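You operate a simulated robot arm through the tools that you are given. There is no shell and no other tool.

The job below is to be done with a simulated robot arm. You get a single attempt, and the scene is never put back.

Task
Mix the blue stain at the rate on its jar; reset the mixer.
Fine: jar into the mixer cup with the mixer off; run till even; then switch off, dial back to 0; the jar stays in the cup, other jars settled.

It is judged by the outcome, as a careful person would: the job done as asked, and still so three seconds after it is handed in. It fails if anything else is knocked over, pushed out of place, dropped, spilled or broken.

Robot
A 6-joint arm with a two-finger parallel gripper, fixed in place. Base frame: the origin is on the floor under the middle of its stand, x ahead of it, y to its left, z up; the work surface is at about z = 0.88. Readings come in m, degrees, newtons and seconds.
With the tool pointing down near the work surface it reaches from about 0.28 to 0.8 m from the base axis. Its first joint turns from -166.0 to 166.0 degrees. Payload 3.43 kg.
Tool frame: the origin (TCP) lies between the finger pads and is the grasp point; the fingertips stand 0.034 m ahead of it; z points along the fingers, y is the line along which they close. The gripper opens to 0.128 m. The fingers are 0.024 m wide and 0.012 m thick; the gripper's body (0.048 by 0.13 m) begins 0.096 m behind the TCP.
Orientation is that of the tool frame in the base frame, as a unit quaternion [x, y, z, w]. With the fingers straight down and closing along the base's y, the tool's x points along the base's -x, its y along +y and its z along -z.

Tools
- The arm moves only by the tool step_arm. Its argument "commands" is a list of rows, each a list of 7 numbers: the finger opening in m, from 0 to 0.128, then the shift along the tool's x, y, z in m, then the turn, a rotation vector about the tool's x, y, z in degrees. In form: [[gripper, x, y, z, wx, wy, wz], ...]. A call has 1 to 20 rows; each row is the pose to reach, as a shift and turn from the pose commanded when the call began, along the tool's axes at that moment. Each row takes 0.2 s and may step no farther than 0.05 m and 8.6 degrees from the row before; otherwise, or with a gripper value out of range, the whole call is refused. A pose out of reach is approached as far as the arm can. The call stops where the force on the tool passes 40 N (or 10 N more than at its start, if that is more) or the arm is blocked; 0.2 s more then pass. Each finger travels about 0.045 m/s and halts on what it meets, pressing with about 35 N; the grip force reading is that of the motor and also rises with nothing between the fingers. The clock runs only during rows and for 0.2 s after the last one: add rows that repeat a pose to give the fingers time. The reply holds the time, the measured pose of the TCP, the force on the tool along the base axes, the opening and the grip force, in the units named above and with some noise, with the torque about the TCP (base axes, N m) and any sound that the robot's microphone picked up, and new pictures: "views" is both (left out), scene, wrist or none.
- Cameras (640 x 400 px; columns grow to the right, rows downward): "scene" is fixed at [0.2201, 0.4982, 1.602]; the picture's right is [-0.65, -0.76, 0.00], its down [-0.75, 0.65, -0.11] and it looks along [0.08, -0.07, -0.99] (base axes); focal length 253 px, centre (320, 200). "wrist" rides on the gripper at [0.076, -0.011, -0.16] in the tool frame; the picture's right is [0.15, 0.99, 0.00], its down [-0.88, 0.13, -0.46] and it looks along [-0.45, 0.07, 0.89] (tool axes); focal length 234 px, centre (320, 200). There is no depth. A picture from a camera that has moved, and an enlarged one, comes with that camera's place and axes in the base frame and with its lens.
- enlarge(camera, box): a new picture of the part [left, top, right, bottom] of that camera's present view, enlarged. No time passes.
- close_job(): hands the job in; it is judged then, once.

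Places have to be worked out from the pictures, the camera data and where the tool is seen. Open the gripper and draw the arm clear of the work before you hand the job in, unless the task says otherwise.

The tools are called after "Emit:" as a command line: name --pt "numbers of a row" for each row, then --argument value for the rest, lists and objects as JSON in quotes. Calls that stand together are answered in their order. step_arm: Moves the arm, as the interface text tells. Its arguments: {"type":"object","properties":{"commands":{"type":"array","items":{"type":"array","items":{"type":"number"}}},"views":{"type":"string","enum":["both","scene","wrist","none"]}},"required":["commands"]} The other tools are called the same way: enlarge (camera, box) takes an enlarged picture of a part of a camera's view; close_job () hands the job in.

At the start:

```text
t: 0.0
tcp_pos: [0.1461, 0.44, 1.1855]
ee_rot: [0.0, 1.0, 0.0, 0.0]
contact_force: [-0.7, -0.6, -0.1]
moment: [-0.03, 0.03, -0.01]
gripper_width: 0.1279
grasp_force: 0.1
```

scene: 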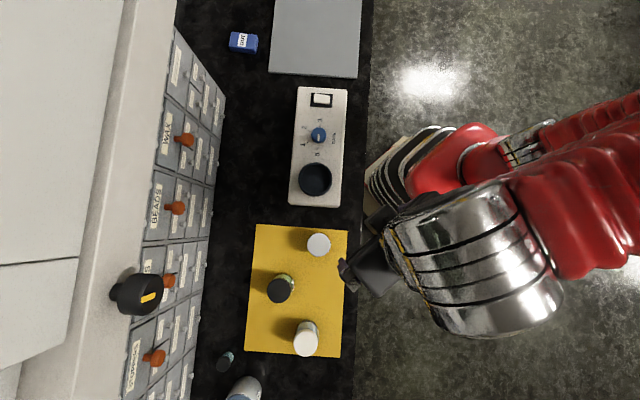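
wrist: 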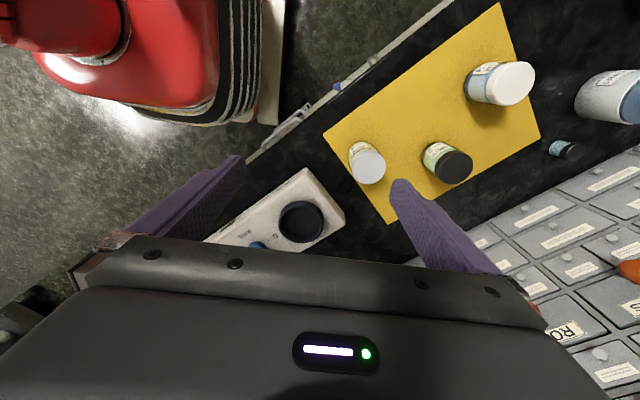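

I'll start by looking closely at the jars and the mixer before moving anything.

Emit:
enlarge --camera "scene" --box '[230, 210, 370, 370]'

Emit:
enlarge --camera "scene" --box '[270, 75, 370, 215]'

Emit:
enlarge --camera "wrist" --box '[320, 30, 560, 200]'

Emit:
enlarge --camera "wrist" --box '[540, 40, 640, 180]'

```text
2.50 times, centred on (300, 290) of scene
camera zoom: at [0.2201, 0.4982, 1.602], right [-0.65, -0.76, 0.0], down [-0.75, 0.65, -0.11], along [0.08, -0.07, -0.99], focal length 633 px, centre (370, -25)
```

zoom: 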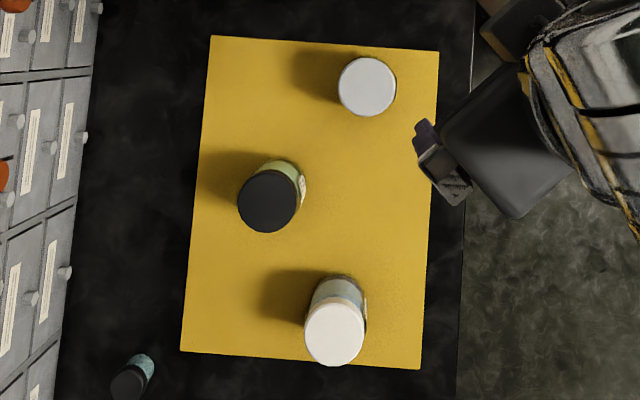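

```text
2.86 times, centred on (320, 145) of scene
camera zoom: at [0.2201, 0.4982, 1.602], right [-0.65, -0.76, 0.0], down [-0.75, 0.65, -0.11], along [0.08, -0.07, -0.99], focal length 724 px, centre (320, 357)
```

zoom: 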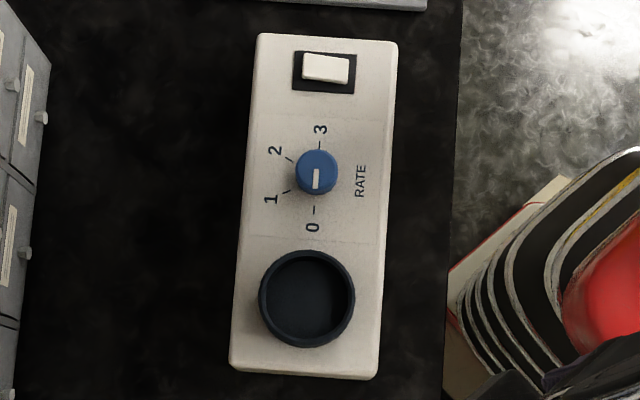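

```text
2.35 times, centred on (440, 115) of wrist
camera zoom: at [0.0687, 0.4274, 1.3435], right [-0.15, 0.99, 0.0], down [0.88, 0.13, 0.46], along [0.45, 0.07, -0.89], focal length 551 px, centre (38, 400)
```

zoom: 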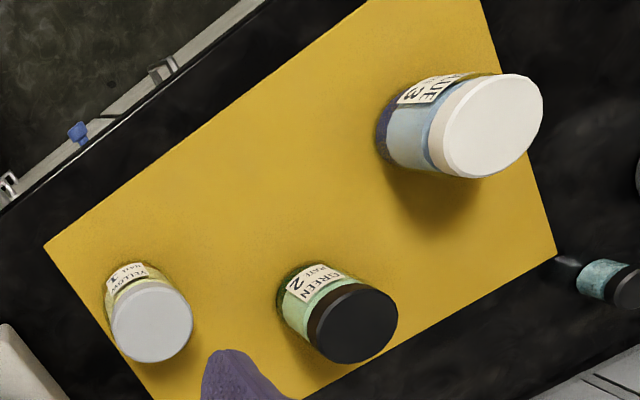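

```text
2.86 times, centred on (590, 110) of wrist
camera zoom: at [0.0687, 0.4274, 1.3435], right [-0.15, 0.99, 0.0], down [0.88, 0.13, 0.46], along [0.45, 0.07, -0.89], focal length 669 px, centre (-451, 457)
```

zoom: 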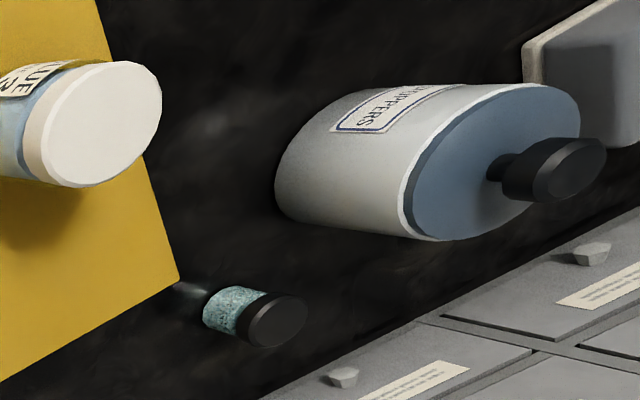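

The yellow mat holds three labelled jars: yellow, green and blue. I place the blue jar at about (0.035, 0.704) with its top near z 0.97. The mixer cup is at about (0.323, 0.426), the dial points at 0, and the rocker is at the far end. I'll swing the wrist camera to the label side of the blue jar, staying high, to read its rate properly.

Emit:
step_arm --pt "0.128 0.024 0.028 0.0136 0 0 -7.07" --pt "0.128 0.048 0.057 0.0273 0 0 -14.14" --pt "0.128 0.072 0.085 0.041 0 0 -21.2" --pt "0.128 0.095 0.114 0.0546 0 0 -28.3" --pt "0.128 0.119 0.142 0.068 0 0 -35.4" --pt "0.128 0.143 0.171 0.082 0 0 -42.4" --pt "0.128 0.167 0.199 0.0955 0 0 -49.5" --pt "0.128 0.167 0.199 0.0955 0 0 -49.5"

```text
t: 1.8
tcp_pos: [-0.0235, 0.6397, 1.0871]
ee_rot: [-0.421, 0.907, 0.001, 0.0]
contact_force: [-0.7, 0.4, 0.5]
moment: [0.04, -0.02, 0.04]
gripper_width: 0.1279
grasp_force: 0.1
camera wrist: at [-0.0652, 0.5738, 1.245], right [-0.85, 0.53, 0.0], down [0.47, 0.76, 0.46], along [0.24, 0.39, -0.89], focal length 234 px, centre (320, 200)
```

scene: 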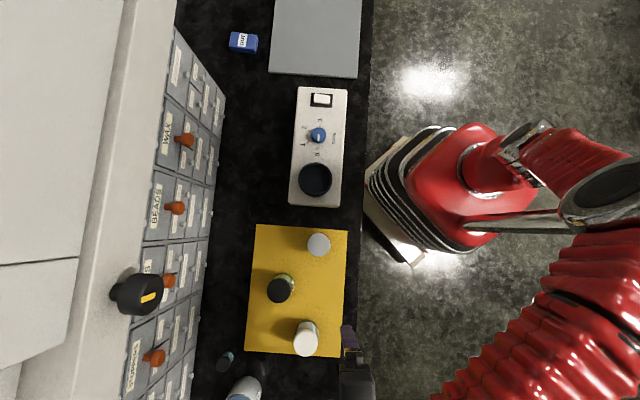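
wrist: 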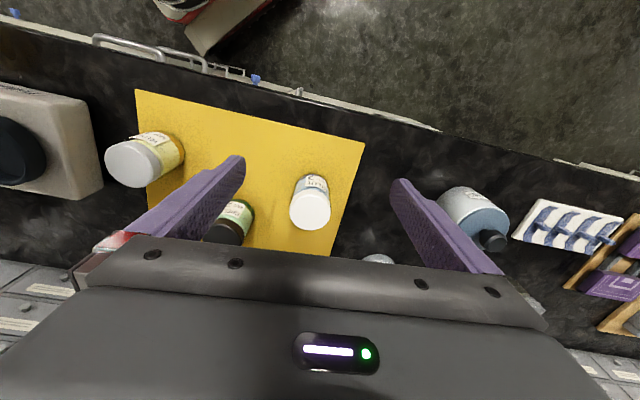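

The camera now faces the label side of the blue jar, so I'll enlarge it to read the rate.

Emit:
enlarge --camera "wrist" --box '[275, 160, 350, 240]'

Emit:
enlarge --camera "wrist" --box '[0, 70, 260, 250]'

Emit:
enlarge --camera "scene" --box '[300, 85, 345, 115]'

```text
5.00 times, centred on (312, 200) of wrist
camera zoom: at [-0.0652, 0.5738, 1.245], right [-0.85, 0.53, 0.0], down [0.47, 0.76, 0.46], along [0.24, 0.39, -0.89], focal length 1171 px, centre (358, 200)
```

zoom: 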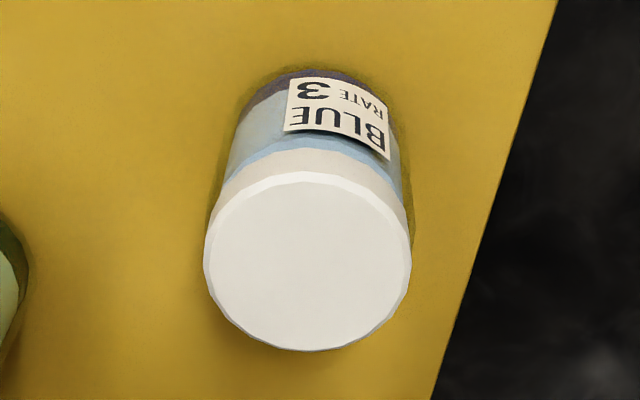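

```text
2.22 times, centred on (130, 160) of wrist
camera zoom: at [-0.0652, 0.5738, 1.245], right [-0.85, 0.53, 0.0], down [0.47, 0.76, 0.46], along [0.24, 0.39, -0.89], focal length 520 px, centre (742, 289)
```

zoom: 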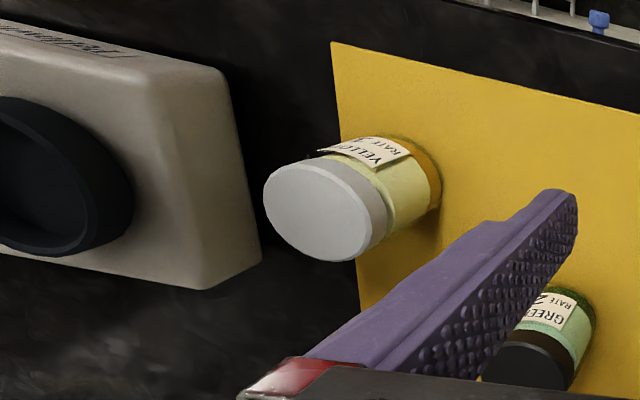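

```text
13.33 times, centred on (322, 100) of scene
camera zoom: at [0.2201, 0.4982, 1.602], right [-0.65, -0.76, 0.0], down [-0.75, 0.65, -0.11], along [0.08, -0.07, -0.99], focal length 3378 px, centre (287, 1533)
```

zoom: 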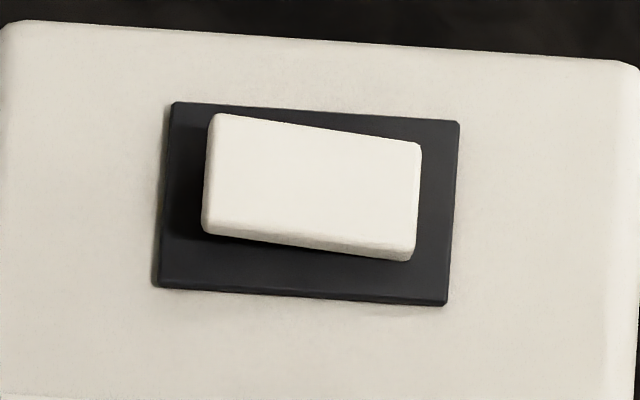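

The label reads "BLUE, RATE 3", and the jar is visibly separated, dark at the bottom and blue above. From the two views I get a jar centre near (0.0325, 0.706), top at about 0.964 and diameter about 0.057. Next I'll check how deep the cup is.

Emit:
enlarge --camera "scene" --box '[288, 150, 352, 210]'

Emit:
enlarge --camera "scene" --box '[295, 110, 345, 165]'

Emit:
enlarge --camera "scene" --box '[285, 310, 375, 370]'

```text
6.67 times, centred on (320, 180) of scene
camera zoom: at [0.2201, 0.4982, 1.602], right [-0.65, -0.76, 0.0], down [-0.75, 0.65, -0.11], along [0.08, -0.07, -0.99], focal length 1689 px, centre (320, 333)
```

zoom: 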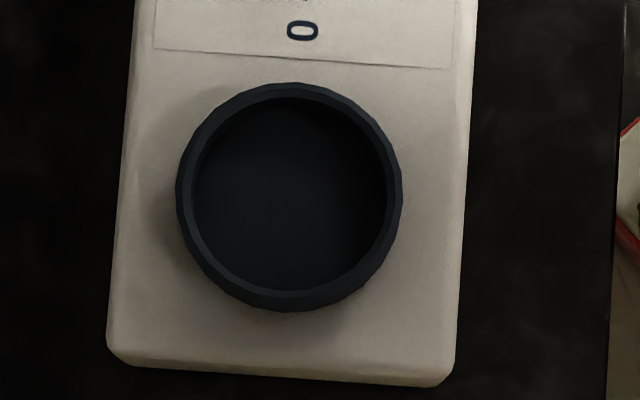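

```text
7.27 times, centred on (320, 138) of scene
camera zoom: at [0.2201, 0.4982, 1.602], right [-0.65, -0.76, 0.0], down [-0.75, 0.65, -0.11], along [0.08, -0.07, -0.99], focal length 1843 px, centre (320, 654)
```

zoom: 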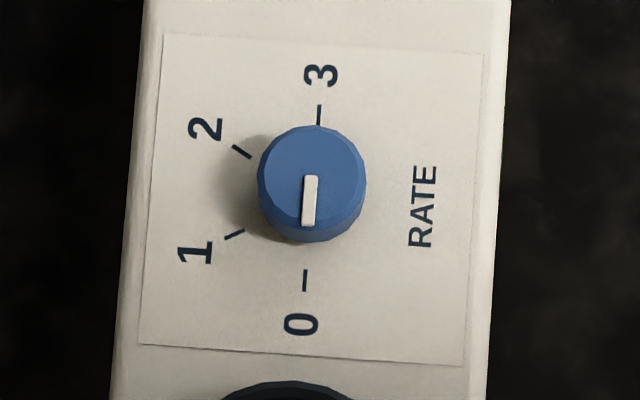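

```text
6.67 times, centred on (330, 340) of scene
camera zoom: at [0.2201, 0.4982, 1.602], right [-0.65, -0.76, 0.0], down [-0.75, 0.65, -0.11], along [0.08, -0.07, -0.99], focal length 1689 px, centre (253, -733)
```

zoom: 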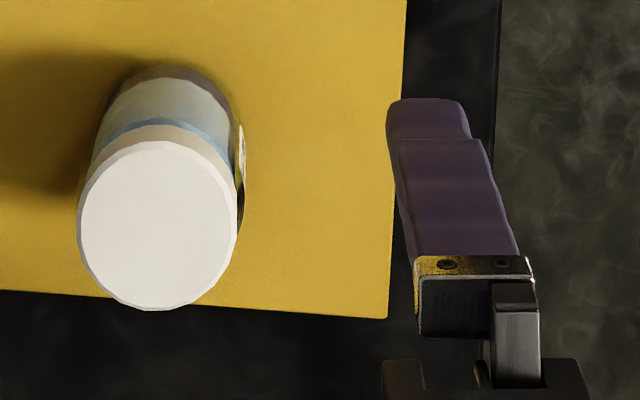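

The cup's inner diameter is about 0.080 m against a jar of about 0.057 m. The fingers won't fit inside with the jar, so I must grip high on it. I'll move above the blue jar and check the centring.

Emit:
step_arm --pt "0.11 -0.043 0.0012 0 0 0 0" --pt "0.1 -0.0857 0.0024 0 0 0 0" --pt "0.1 -0.0857 0.0024 0.03 0 0 0" --pt "0.1 -0.0857 0.0024 0.03 0 0 0"

```text
t: 2.8
tcp_pos: [0.0344, 0.708, 1.058]
ee_rot: [-0.419, 0.908, -0.001, 0.0]
contact_force: [0.5, 0.8, -1.5]
moment: [0.01, -0.01, 0.01]
gripper_width: 0.1001
grasp_force: 0.1
camera wrist: at [-0.0086, 0.6414, 1.2157], right [-0.85, 0.53, 0.0], down [0.47, 0.75, 0.46], along [0.24, 0.39, -0.89], focal length 234 px, centre (320, 200)
```

scene: 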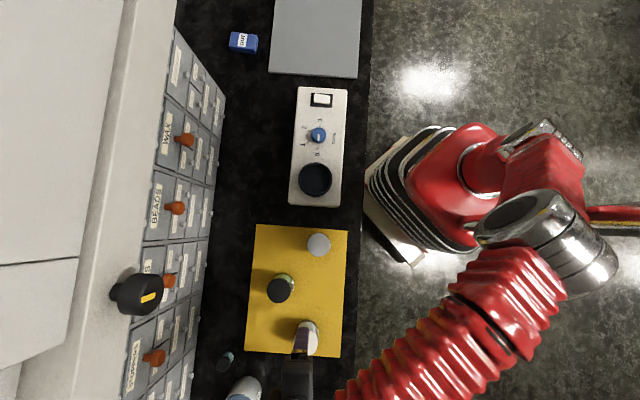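
wrist: 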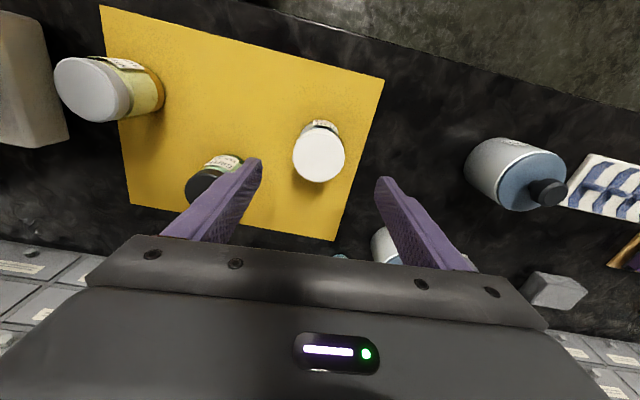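

The lid appears almost exactly where a point under the TCP should project, around (320, 156). I'll enlarge to check it precisely.

Emit:
enlarge --camera "wrist" --box '[260, 105, 380, 205]'

```text
4.00 times, centred on (320, 155) of wrist
camera zoom: at [-0.0086, 0.6414, 1.2157], right [-0.85, 0.53, 0.0], down [0.47, 0.75, 0.46], along [0.24, 0.39, -0.89], focal length 937 px, centre (320, 380)
```

zoom: 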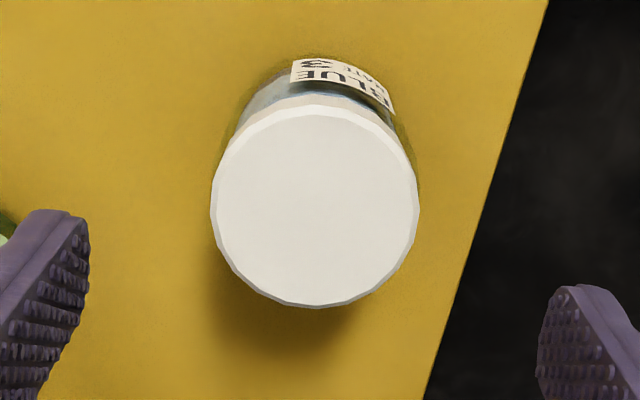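

The lid is centred to within about 1.4 mm. I'll correct that and descend until the fingertips sit around z 0.932, the upper third of the jar, without closing yet.

Emit:
step_arm --pt "0.1 0 -0.0014 0.03 0 0 0" --pt "0.1 0 -0.0014 0.06 0 0 0" --pt "0.1 0 -0.0014 0.08 0 0 0" --pt "0.1 0 -0.0014 0.093 0 0 0" --pt "0.1 0 -0.0014 0.093 0 0 0"

```text
t: 4.0
tcp_pos: [0.0325, 0.7055, 0.9655]
ee_rot: [-0.419, 0.908, 0.0, -0.001]
contact_force: [0.4, 0.2, 0.1]
moment: [-0.02, 0.01, -0.04]
gripper_width: 0.1001
grasp_force: 0.1
camera wrist: at [-0.0092, 0.6406, 1.1236], right [-0.85, 0.53, 0.0], down [0.47, 0.75, 0.46], along [0.24, 0.39, -0.89], focal length 234 px, centre (320, 200)
```

scene: 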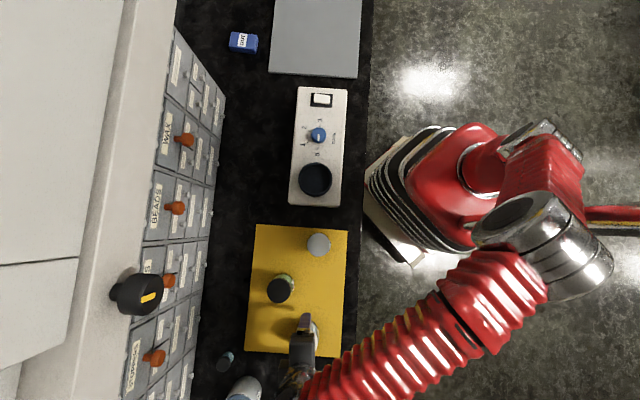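
wrist: 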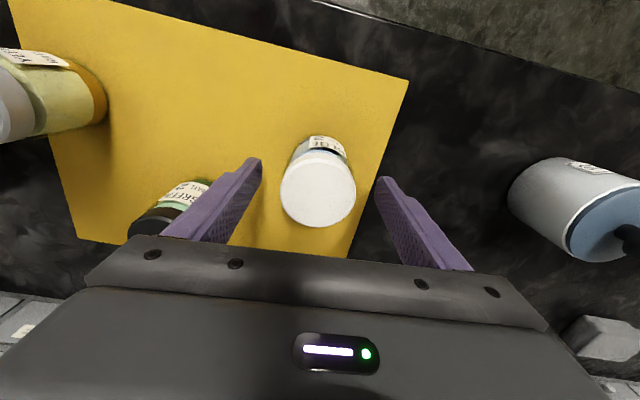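

The lid now sits level with the TCP and centred between the fingers. I'll close on it gently, without moving the tool.

Emit:
step_arm --pt "0.08 0 0 0 0 0 0" --pt "0.06 0 0 0 0 0 0" --pt "0.05 0 0 0 0 0 0" --pt "0.045 0 0 0 0 0 0" --pt "0.045 0 0 0 0 0 0" --pt "0.045 0 0 0 0 0 0"

```text
t: 5.4
tcp_pos: [0.0331, 0.7056, 0.9649]
ee_rot: [-0.419, 0.908, 0.0, -0.001]
contact_force: [1.6, -1.3, 0.5]
moment: [-0.05, -0.07, -0.01]
gripper_width: 0.0605
grasp_force: 34.5
camera wrist: at [-0.0092, 0.6406, 1.1237], right [-0.85, 0.53, 0.0], down [0.47, 0.75, 0.46], along [0.24, 0.39, -0.89], focal length 234 px, centre (320, 200)
```

scene: 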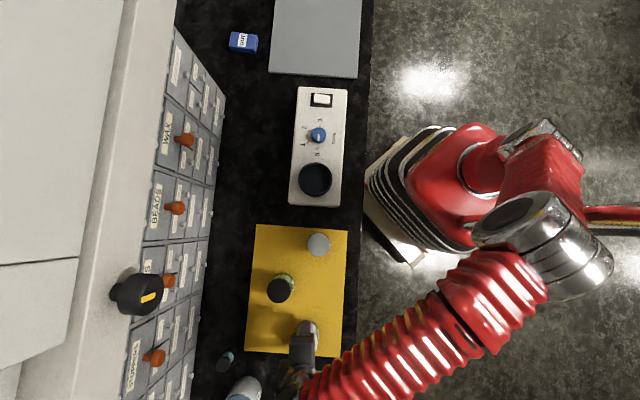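
wrist: 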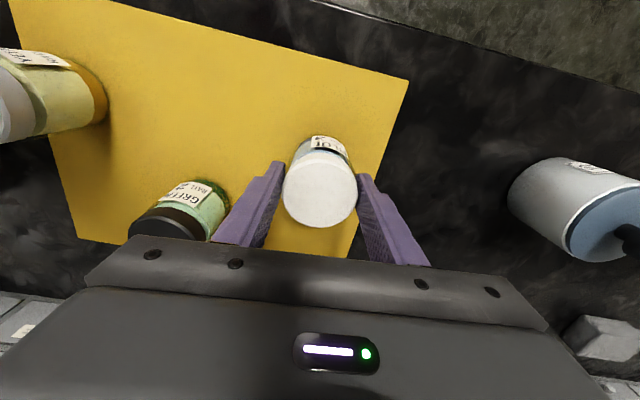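

The gripper is holding the jar at a width of 0.0605 with 34.5 N. I'll lift straight up and check that the jar comes with it.

Emit:
step_arm --pt "0.045 0 0 -0.015 0 0 0" --pt "0.045 0 0 -0.035 0 0 0" --pt "0.045 0 0 -0.06 0 0 0" --pt "0.045 0 0 -0.085 0 0 0" --pt "0.045 0 0 -0.11 0 0 0" --pt "0.045 0 0 -0.13 0 0 0" --pt "0.045 0 0 -0.13 0 0 0"

```text
t: 7.0
tcp_pos: [0.0332, 0.7027, 1.097]
ee_rot: [-0.419, 0.908, 0.0, 0.0]
contact_force: [-0.3, -0.8, -2.3]
moment: [0.02, -0.02, 0.04]
gripper_width: 0.0606
grasp_force: 34.8
camera wrist: at [-0.008, 0.6373, 1.2561], right [-0.85, 0.53, 0.0], down [0.47, 0.75, 0.46], along [0.24, 0.39, -0.89], focal length 234 px, centre (320, 200)
```

scene: 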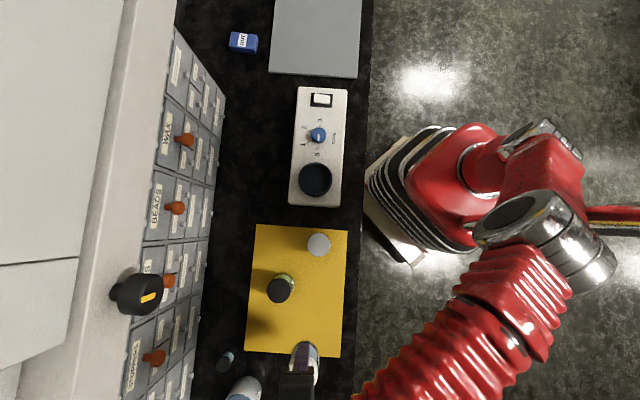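
wrist: 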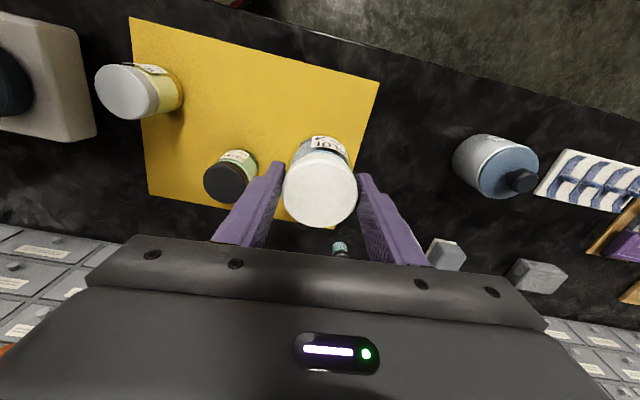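

The jar is up and held, with its bottom around z 1.01, above the other lids. I'll carry it toward the cup between the green and yellow jars and stop about 0.1 m short to measure the cup from the wrist camera.

Emit:
step_arm --pt "0.045 0.002 -0.03 0 0 0 0" --pt "0.045 0.004 -0.065 0 0 0 0" --pt "0.045 0.006 -0.1 0 0 0 0" --pt "0.045 0.009 -0.14 0 0 0 0" --pt "0.045 0.011 -0.18 0 0 0 0" --pt "0.045 0.014 -0.22 0 0 0 0" --pt "0.045 0.016 -0.255 0 0 0 0" --pt "0.045 0.018 -0.28 0 0 0 0" --pt "0.045 0.019 -0.3 0 0 0 0" --pt "0.045 0.019 -0.3 0 0 0 0" --pt "0.045 0.019 -0.3 0 0 0 0"

```text
t: 9.4
tcp_pos: [0.2491, 0.4941, 1.0964]
ee_rot: [-0.418, 0.908, 0.0, 0.001]
contact_force: [-0.6, 0.2, -2.4]
moment: [0.01, 0.02, 0.02]
gripper_width: 0.0603
grasp_force: 34.4
camera wrist: at [0.2075, 0.4283, 1.2547], right [-0.85, 0.53, 0.0], down [0.47, 0.75, 0.46], along [0.24, 0.39, -0.89], focal length 234 px, centre (320, 200)
```

scene: 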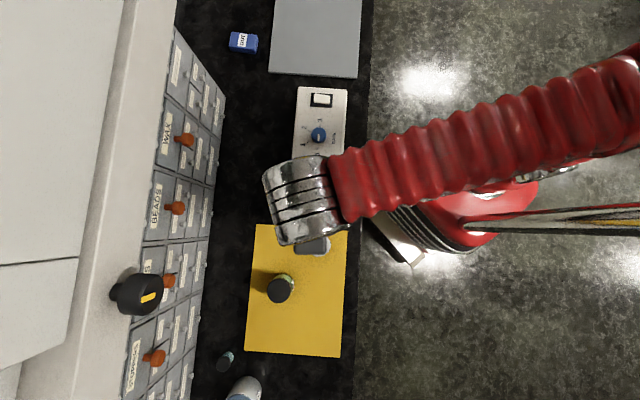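
wrist: 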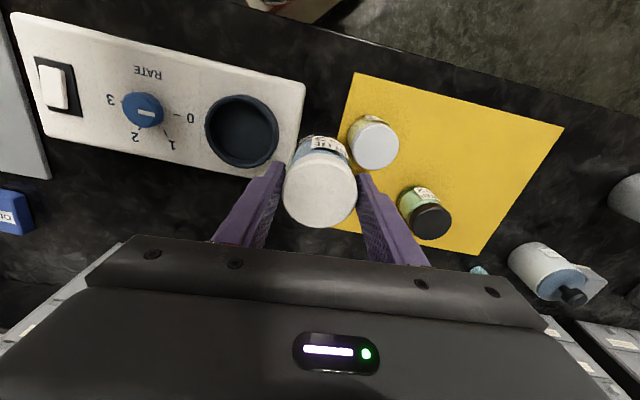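

Emit:
enlarge --camera "wrist" --box '[180, 70, 320, 190]'

Emit:
enlarge --camera "wrist" --box '[0, 30, 200, 160]'

```text
3.33 times, centred on (250, 130) of wrist
camera zoom: at [0.2075, 0.4283, 1.2547], right [-0.85, 0.53, 0.0], down [0.47, 0.75, 0.46], along [0.24, 0.39, -0.89], focal length 781 px, centre (553, 433)
```

zoom: 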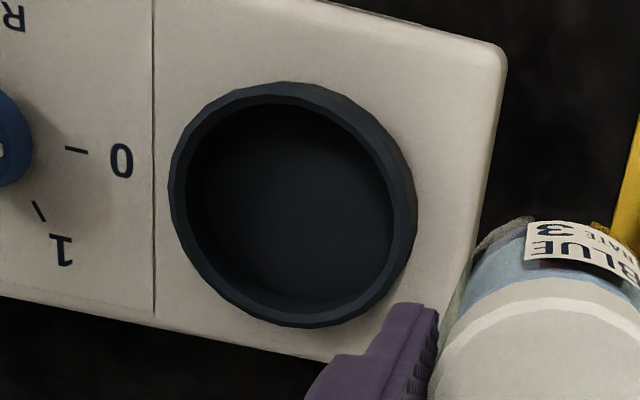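

```text
3.08 times, centred on (100, 95) of wrist
camera zoom: at [0.2075, 0.4283, 1.2547], right [-0.85, 0.53, 0.0], down [0.47, 0.75, 0.46], along [0.24, 0.39, -0.89], focal length 720 px, centre (997, 523)
```

zoom: 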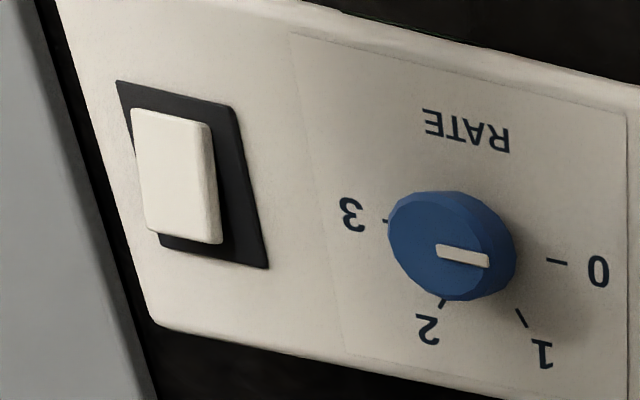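

Triangulating the cup rim from both views gives a centre near (0.3225, 0.4256) and rim z of about 0.947. I'll finish the sideways move to above the cup at the same height.

Emit:
step_arm --pt "0.045 0.001 -0.03 0 0 0 0" --pt "0.045 0.002 -0.06 0 0 0 0" --pt "0.045 0.003 -0.085 0 0 0 0" --pt "0.045 0.0033 -0.1002 0 0 0 0" --pt "0.045 0.0033 -0.1002 0 0 0 0" --pt "0.045 0.0033 -0.1002 0.02 0 0 0" --pt "0.045 0.0033 -0.1002 0.03 0 0 0" --pt "0.045 0.0033 -0.1002 0.03 0 0 0"

Emit:
enlarge --camera "wrist" --box '[240, 80, 400, 240]'

```text
t: 11.2
tcp_pos: [0.3232, 0.4275, 1.0684]
ee_rot: [-0.419, 0.908, 0.0, 0.001]
contact_force: [-0.4, 0.3, -2.0]
moment: [0.03, -0.01, -0.01]
gripper_width: 0.0604
grasp_force: 34.9
camera wrist: at [0.2823, 0.362, 1.2263], right [-0.85, 0.53, 0.0], down [0.47, 0.75, 0.46], along [0.24, 0.39, -0.89], focal length 234 px, centre (320, 200)
```

scene: 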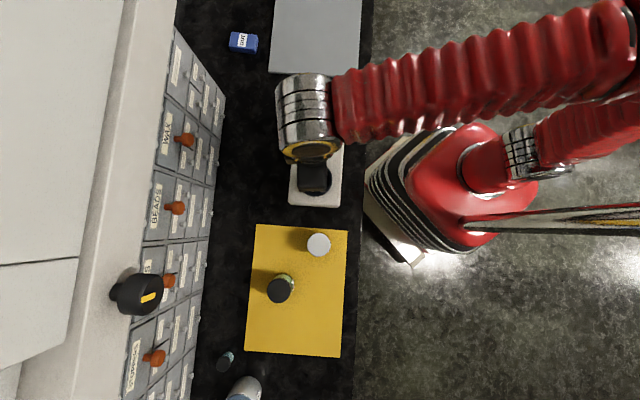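
wrist: 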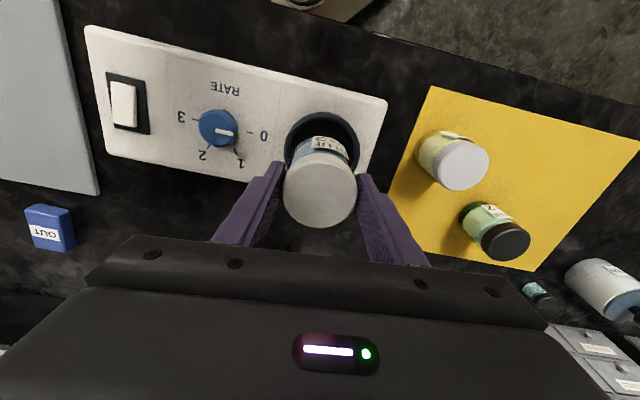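

```text
2.50 times, centred on (320, 160) of wrist
camera zoom: at [0.2823, 0.362, 1.2263], right [-0.85, 0.53, 0.0], down [0.47, 0.75, 0.46], along [0.24, 0.39, -0.89], focal length 585 px, centre (320, 300)
```

zoom: 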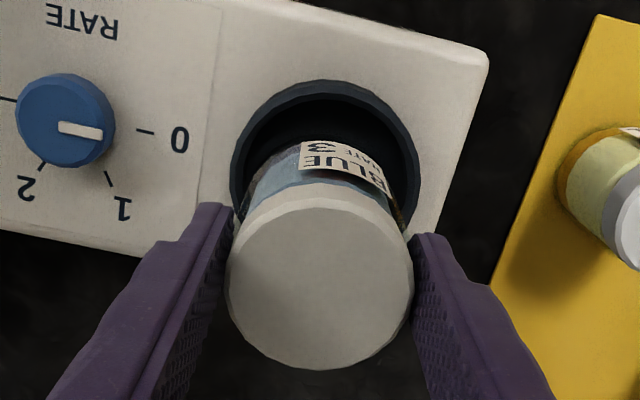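

The jar is nearly concentric with the cup. I'll measure the rim position more precisely before lowering it.

Emit:
enlarge --camera "wrist" --box '[275, 105, 371, 165]'

Emit:
enlarge --camera "scene" --box '[280, 140, 360, 215]'

```text
6.67 times, centred on (323, 135) of wrist
camera zoom: at [0.2823, 0.362, 1.2263], right [-0.85, 0.53, 0.0], down [0.47, 0.75, 0.46], along [0.24, 0.39, -0.89], focal length 1561 px, centre (300, 633)
```

zoom: 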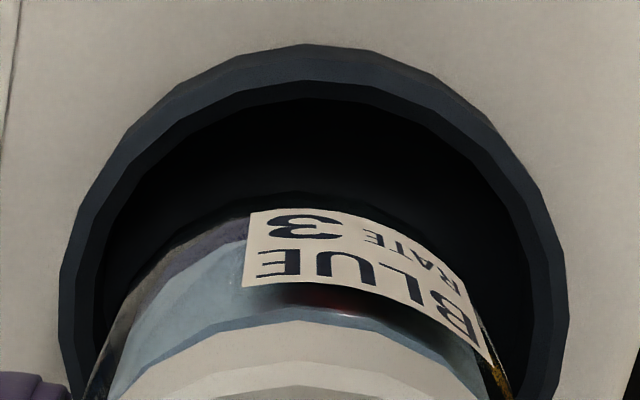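

```text
5.33 times, centred on (320, 178) of scene
camera zoom: at [0.2201, 0.4982, 1.602], right [-0.65, -0.76, 0.0], down [-0.75, 0.65, -0.11], along [0.08, -0.07, -0.99], focal length 1351 px, centre (320, 320)
```

zoom: 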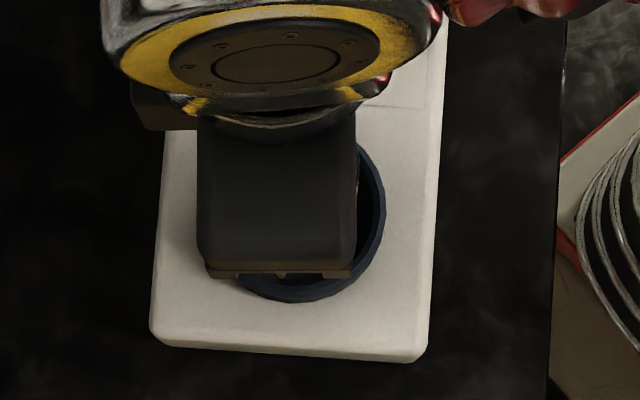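

The near rim edge suggests the cup centre is about 2 to 3 mm along +tool-y from the jar axis. I'll correct by that and lower to just around rim level, watching the force.

Emit:
step_arm --pt "0.045 0.0005 0.0023 0 0 0 0" --pt "0.045 0.0005 0.0023 0.01 0 0 0" --pt "0.045 0.0005 0.0023 0.02 0 0 0" --pt "0.045 0.0005 0.0023 0.028 0 0 0" --pt "0.045 0.0005 0.0023 0.028 0 0 0"

Emit:
enlarge --camera "wrist" --box '[260, 110, 388, 190]'

Emit:
enlarge --camera "scene" --box '[280, 140, 360, 215]'

```text
t: 12.4
tcp_pos: [0.3216, 0.4286, 1.0386]
ee_rot: [-0.419, 0.908, 0.0, 0.001]
contact_force: [-0.4, 0.2, -2.8]
moment: [-0.01, 0.0, 0.0]
gripper_width: 0.0605
grasp_force: 35.8
camera wrist: at [0.2798, 0.3636, 1.1979], right [-0.85, 0.53, 0.0], down [0.47, 0.75, 0.46], along [0.24, 0.39, -0.89], focal length 234 px, centre (320, 200)
```

scene: 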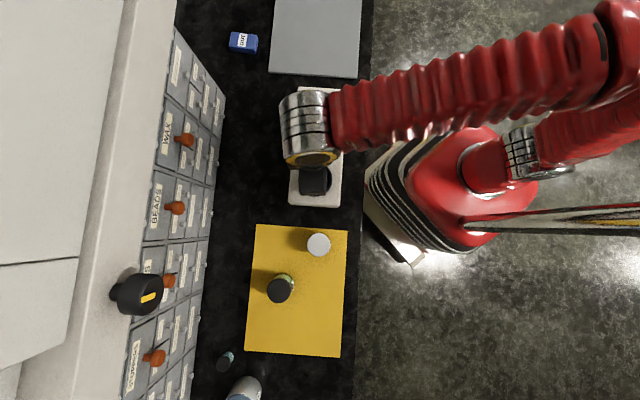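
wrist: 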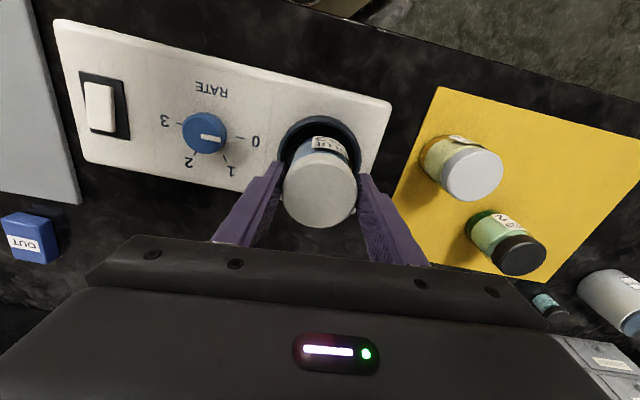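

```text
5.00 times, centred on (324, 150) of wrist
camera zoom: at [0.2798, 0.3636, 1.1979], right [-0.85, 0.53, 0.0], down [0.47, 0.75, 0.46], along [0.24, 0.39, -0.89], focal length 1171 px, centre (300, 450)
```

zoom: 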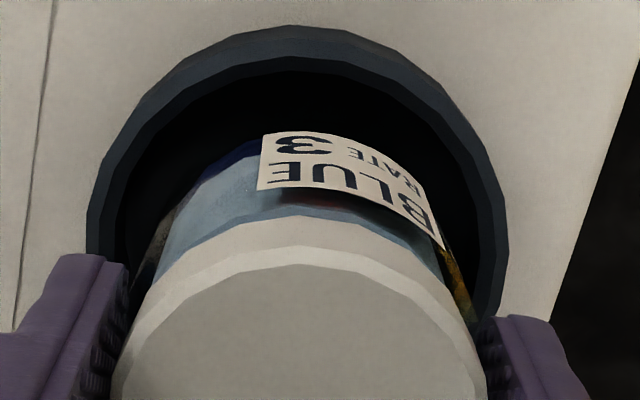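

```text
5.33 times, centred on (320, 178) of scene
camera zoom: at [0.2201, 0.4982, 1.602], right [-0.65, -0.76, 0.0], down [-0.75, 0.65, -0.11], along [0.08, -0.07, -0.99], focal length 1351 px, centre (320, 320)
```

zoom: 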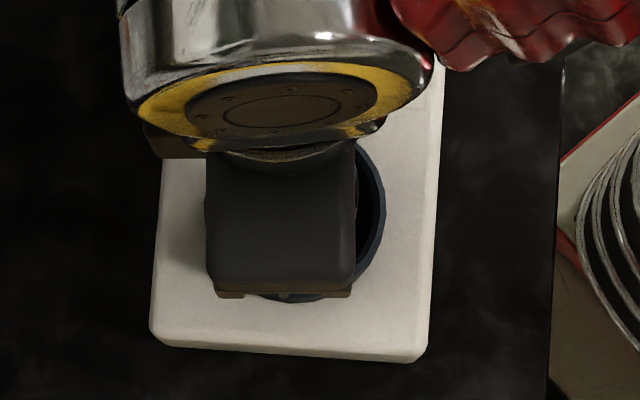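

The jar is now well centred in the ring horizontally, and the near-edge spacing matches. I'll lower slowly in small steps, watching the force for the cup floor.

Emit:
step_arm --pt "0.045 0 0 0.006 0 0 0" --pt "0.045 0 0 0.012 0 0 0" --pt "0.045 0 0 0.018 0 0 0" --pt "0.045 0 0 0.024 0 0 0" --pt "0.045 0 0 0.03 0 0 0"

Emit:
enlarge --camera "wrist" --box '[260, 120, 388, 240]'

```text
t: 13.3
tcp_pos: [0.3204, 0.4298, 1.0265]
ee_rot: [-0.419, 0.908, 0.001, 0.003]
contact_force: [-3.5, -3.9, 4.0]
moment: [-0.26, 0.16, 0.02]
gripper_width: 0.0604
grasp_force: 34.8
stopped in row 4: the force on the tool passed its limit at 50 N (the readings are from after the stop); the commanded pose is now the measured one
camera wrist: at [0.2782, 0.3637, 1.184], right [-0.85, 0.53, 0.0], down [0.47, 0.75, 0.46], along [0.25, 0.39, -0.89], focal length 234 px, centre (320, 200)
```

scene: 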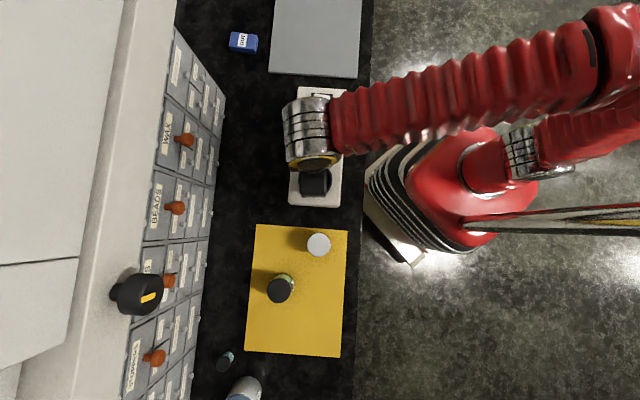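
wrist: 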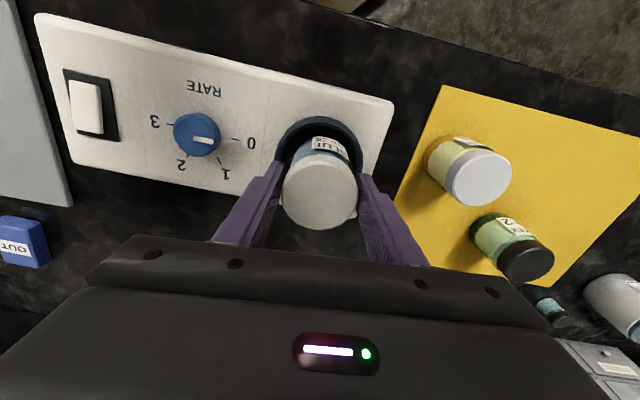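

```text
3.33 times, centred on (324, 180) of wrist
camera zoom: at [0.2782, 0.3637, 1.184], right [-0.85, 0.53, 0.0], down [0.47, 0.75, 0.46], along [0.25, 0.39, -0.89], focal length 781 px, centre (307, 267)
```

zoom: 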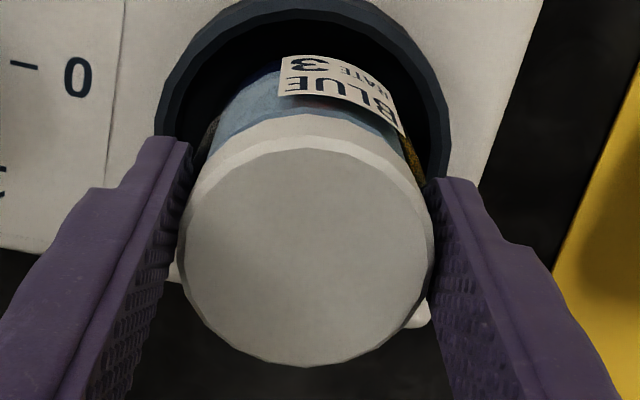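

The lowering stopped early: contact at jar bottom z of about 0.942, with a sideways push toward the robot, so either the jar clipped the far rim or the cup floor is shallow. I'll lift off gently and back away sideways to inspect the cup's inside.

Emit:
step_arm --pt "0.045 0 0 -0.01 0 0 0" --pt "0.045 0 0 -0.03 0 0 0" --pt "0.045 0 0 -0.05 0 0 0" --pt "0.045 0 0 -0.07 0 0 0" --pt "0.045 0 0.03 -0.07 0 0 0" --pt "0.045 0 0.06 -0.07 0 0 0" --pt "0.045 0 0.085 -0.07 0 0 0" --pt "0.045 0 0.095 -0.07 0 0 0" --pt "0.045 0 0.095 -0.07 0 0 0"

Emit:
enlarge --camera "wrist" --box '[200, 85, 296, 180]'

Emit:
enlarge --camera "scene" --box '[285, 155, 349, 210]'

```text
t: 15.3
tcp_pos: [0.2492, 0.4915, 1.0955]
ee_rot: [-0.419, 0.908, 0.001, 0.004]
contact_force: [-0.5, -0.5, -1.8]
moment: [-0.01, 0.01, 0.01]
gripper_width: 0.0601
grasp_force: 34.5
camera wrist: at [0.2067, 0.4248, 1.2543], right [-0.85, 0.53, 0.0], down [0.47, 0.75, 0.46], along [0.25, 0.39, -0.89], focal length 234 px, centre (320, 200)
```

scene: 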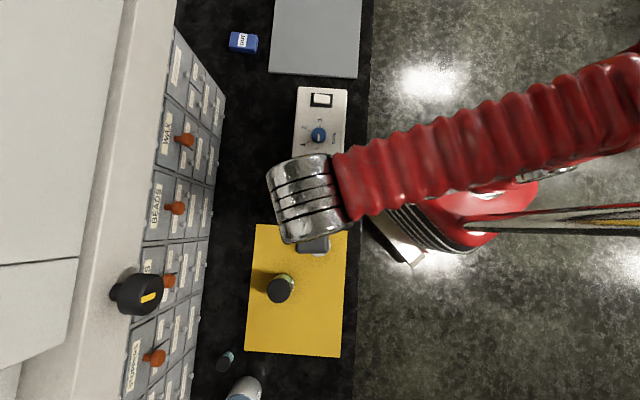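
wrist: 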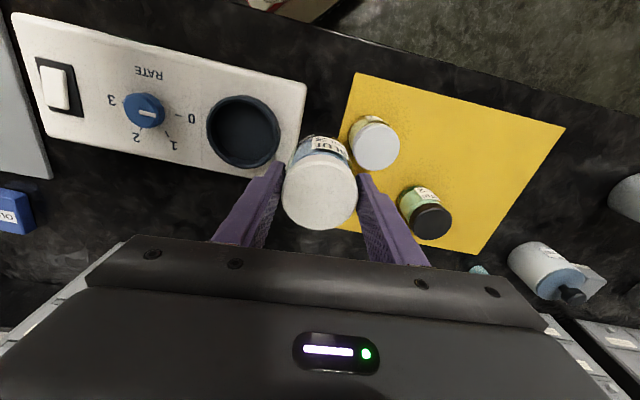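

```text
4.21 times, centred on (248, 132) of wrist
camera zoom: at [0.2067, 0.4248, 1.2543], right [-0.85, 0.53, 0.0], down [0.47, 0.75, 0.46], along [0.25, 0.39, -0.89], focal length 986 px, centre (623, 484)
```

zoom: 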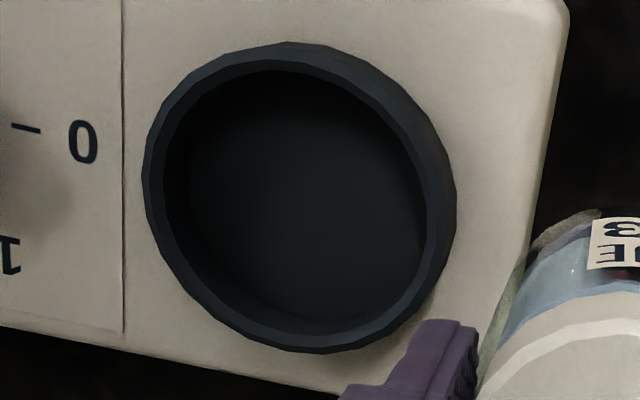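

```text
7.27 times, centred on (317, 182) of scene
camera zoom: at [0.2201, 0.4982, 1.602], right [-0.65, -0.76, 0.0], down [-0.75, 0.65, -0.11], along [0.08, -0.07, -0.99], focal length 1843 px, centre (342, 327)
```

zoom: 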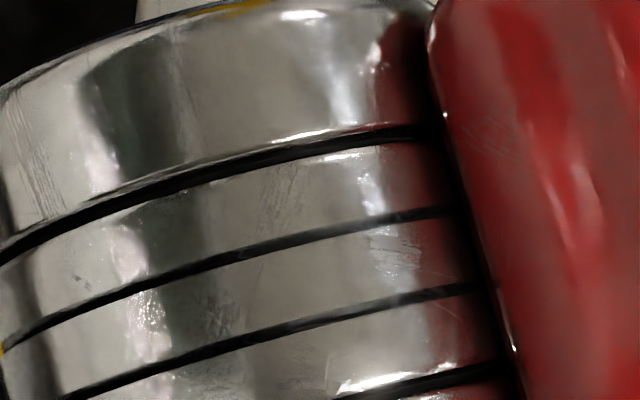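

The view shows the cup is shallow: the inner wall is only about 15 to 20 mm deep, so its floor is near z 0.935 to 0.94. The contact at z 0.942 was therefore most likely the floor. I'll straighten the small tilt left by the stop, re-centre on about (0.3215, 0.426), and lower again in fine steps.

Emit:
step_arm --pt "0.045 0.0004 -0.025 0 0 0.46 0" --pt "0.045 0.0008 -0.055 0 0 0.46 0" --pt "0.045 0.0012 -0.08 0 0 0.46 0" --pt "0.045 0.0015 -0.0973 0 0 0.46 0" --pt "0.045 0.0015 -0.0973 0.02 0 0.46 0" --pt "0.045 0.0015 -0.0973 0.04 0 0.46 0" --pt "0.045 0.0015 -0.0973 0.055 0 0.46 0" --pt "0.045 0.0015 -0.0973 0.06 0 0.46 0" --pt "0.045 0.0015 -0.0973 0.06 0 0.46 0"

Emit:
enlarge --camera "wrist" --box '[260, 105, 388, 185]'

```text
t: 17.3
tcp_pos: [0.3224, 0.4283, 1.035]
ee_rot: [-0.419, 0.908, 0.001, 0.0]
contact_force: [0.2, -0.4, -2.6]
moment: [0.03, 0.02, -0.02]
gripper_width: 0.0605
grasp_force: 34.8
camera wrist: at [0.2808, 0.3631, 1.1928], right [-0.85, 0.53, 0.0], down [0.47, 0.75, 0.46], along [0.24, 0.39, -0.89], focal length 234 px, centre (320, 200)
```

scene: 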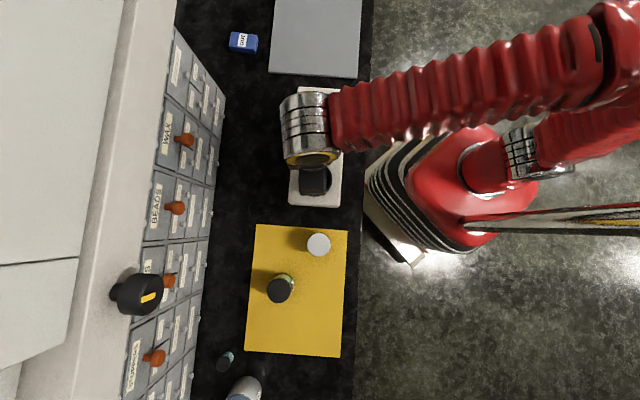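
wrist: 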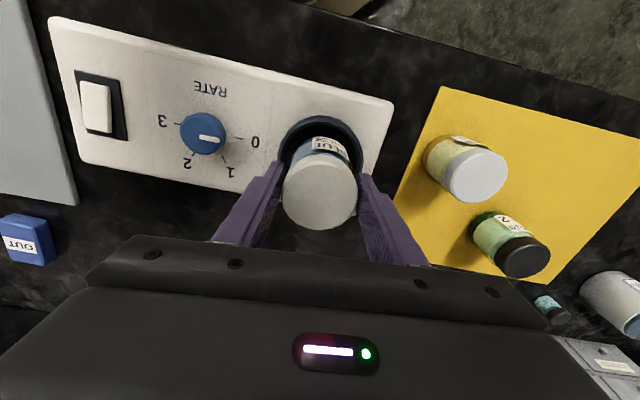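

```text
5.00 times, centred on (324, 145) of wrist
camera zoom: at [0.2808, 0.3631, 1.1928], right [-0.85, 0.53, 0.0], down [0.47, 0.75, 0.46], along [0.24, 0.39, -0.89], focal length 1171 px, centre (300, 475)
```

zoom: 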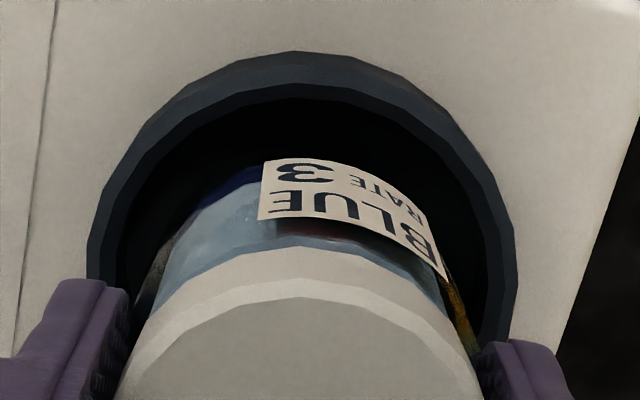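

The jar is concentric with the ring on the sides and the near edge. I'll lower in 2 to 3 mm steps until light contact.

Emit:
step_arm --pt "0.045 0 0 0.002 0 0 0" --pt "0.045 0 0 0.004 0 0 0" --pt "0.045 0 0 0.006 0 0 0" --pt "0.045 0 0 0.008 0 0 0" --views "none"

```text
t: 18.3
tcp_pos: [0.323, 0.4281, 1.0297]
ee_rot: [-0.419, 0.908, 0.0, -0.001]
contact_force: [-0.6, 0.1, -2.2]
moment: [-0.04, -0.03, 0.04]
gripper_width: 0.0605
grasp_force: 34.5
```

There's no contact yet, since the force still shows only the jar's weight. I'll continue in small steps.

Emit:
step_arm --pt "0.045 0 0 0.001 0 0 0" --pt "0.045 0 0 0.002 0 0 0" --pt "0.045 0 0 0.003 0 0 0" --views "none"

Emit:
step_arm --pt "0.045 0 0 0.001 0 0 0" --pt "0.045 0 0 0.002 0 0 0" --pt "0.045 0 0 0.003 0 0 0" --views "wrist"

```text
t: 19.1
tcp_pos: [0.3217, 0.4293, 1.0266]
ee_rot: [-0.418, 0.908, 0.001, 0.0]
contact_force: [-4.0, -5.2, 11.5]
moment: [-0.14, 0.05, -0.01]
gripper_width: 0.0602
grasp_force: 34.9
```

```text
t: 19.7
tcp_pos: [0.322, 0.4283, 1.0258]
ee_rot: [-0.419, 0.908, 0.001, 0.0]
contact_force: [-4.5, -3.8, 4.4]
moment: [-0.17, 0.14, -0.05]
gripper_width: 0.0603
grasp_force: 35.3
stopped in row 3: the force on the tool passed its limit at 42 N (the readings are from after the stop); the commanded pose is now the measured one
camera wrist: at [0.2798, 0.3624, 1.1846], right [-0.85, 0.53, 0.0], down [0.47, 0.75, 0.46], along [0.24, 0.39, -0.89], focal length 234 px, centre (320, 200)
```

wrist: 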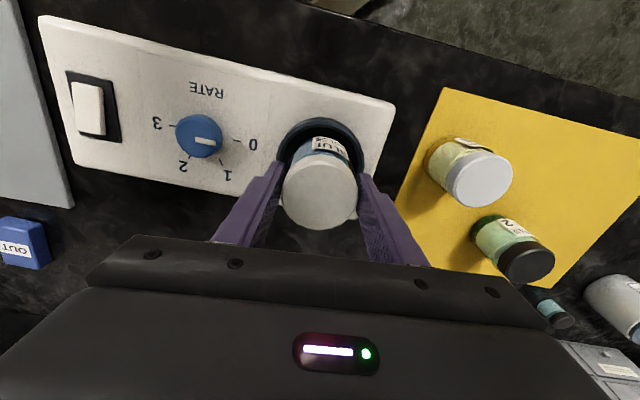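

Contact is at the same height again, but the torque points to the far bottom edge of the jar. To tell the floor from the far rim, I'll lift 4 mm, shift 4 mm toward the robot, and feel for contact again.

Emit:
step_arm --pt "0.045 0 0 -0.005 0 0 0" --pt "0.045 0.004 0 -0.005 0 0 0" --pt "0.045 0.004 0 -0.002 0 0 0" --pt "0.045 0.004 0 0 0 0 0" --pt "0.045 0.004 0 0.001 0 0 0" --pt "0.045 0.004 0 0.001 0 0 0" --views "wrist"

```text
t: 21.1
tcp_pos: [0.3204, 0.4258, 1.0265]
ee_rot: [-0.419, 0.908, 0.002, 0.003]
contact_force: [-1.2, -1.9, 20.1]
moment: [0.0, -0.34, -0.02]
gripper_width: 0.0603
grasp_force: 34.9
camera wrist: at [0.2772, 0.3598, 1.1841], right [-0.85, 0.53, 0.0], down [0.47, 0.75, 0.46], along [0.24, 0.39, -0.89], focal length 234 px, centre (320, 200)
```

wrist: 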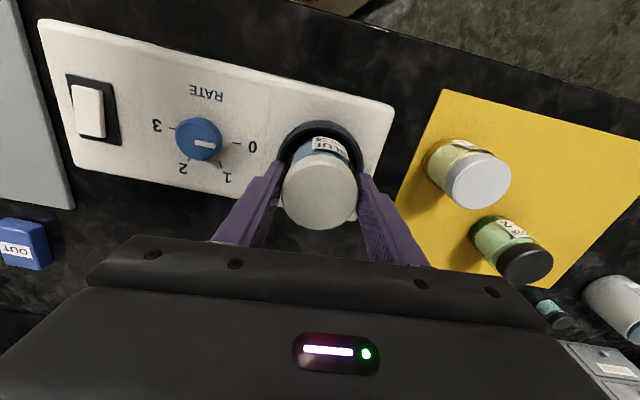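

Contact is at the same height after the 4 mm shift, and the pressure centre is inside the base, so this is the flat cup floor. I'll look closely before releasing.

Emit:
enlarge --camera "wrist" --box '[270, 110, 374, 180]'

Emit:
enlarge --camera "scene" --box '[285, 155, 349, 210]'

```text
5.71 times, centred on (322, 145) of wrist
camera zoom: at [0.2772, 0.3598, 1.1841], right [-0.85, 0.53, 0.0], down [0.47, 0.75, 0.46], along [0.24, 0.39, -0.89], focal length 1338 px, centre (309, 514)
```

zoom: 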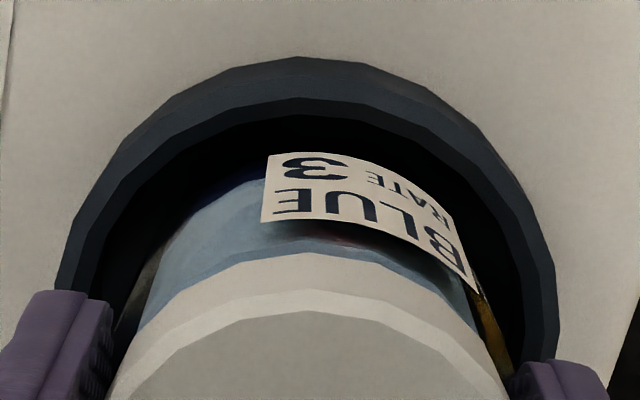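

```text
7.27 times, centred on (317, 182) of scene
camera zoom: at [0.2201, 0.4982, 1.602], right [-0.65, -0.76, 0.0], down [-0.75, 0.65, -0.11], along [0.08, -0.07, -0.99], focal length 1843 px, centre (342, 327)
```

zoom: 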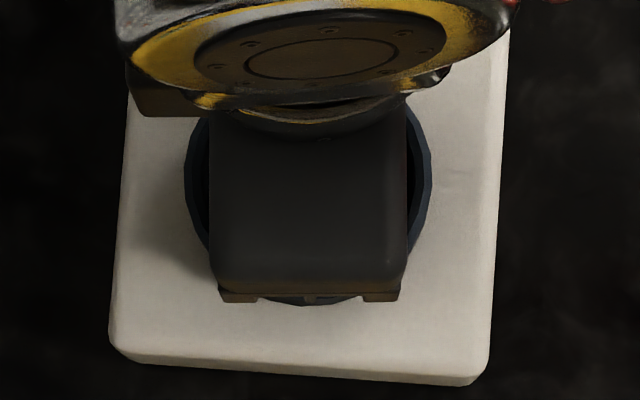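

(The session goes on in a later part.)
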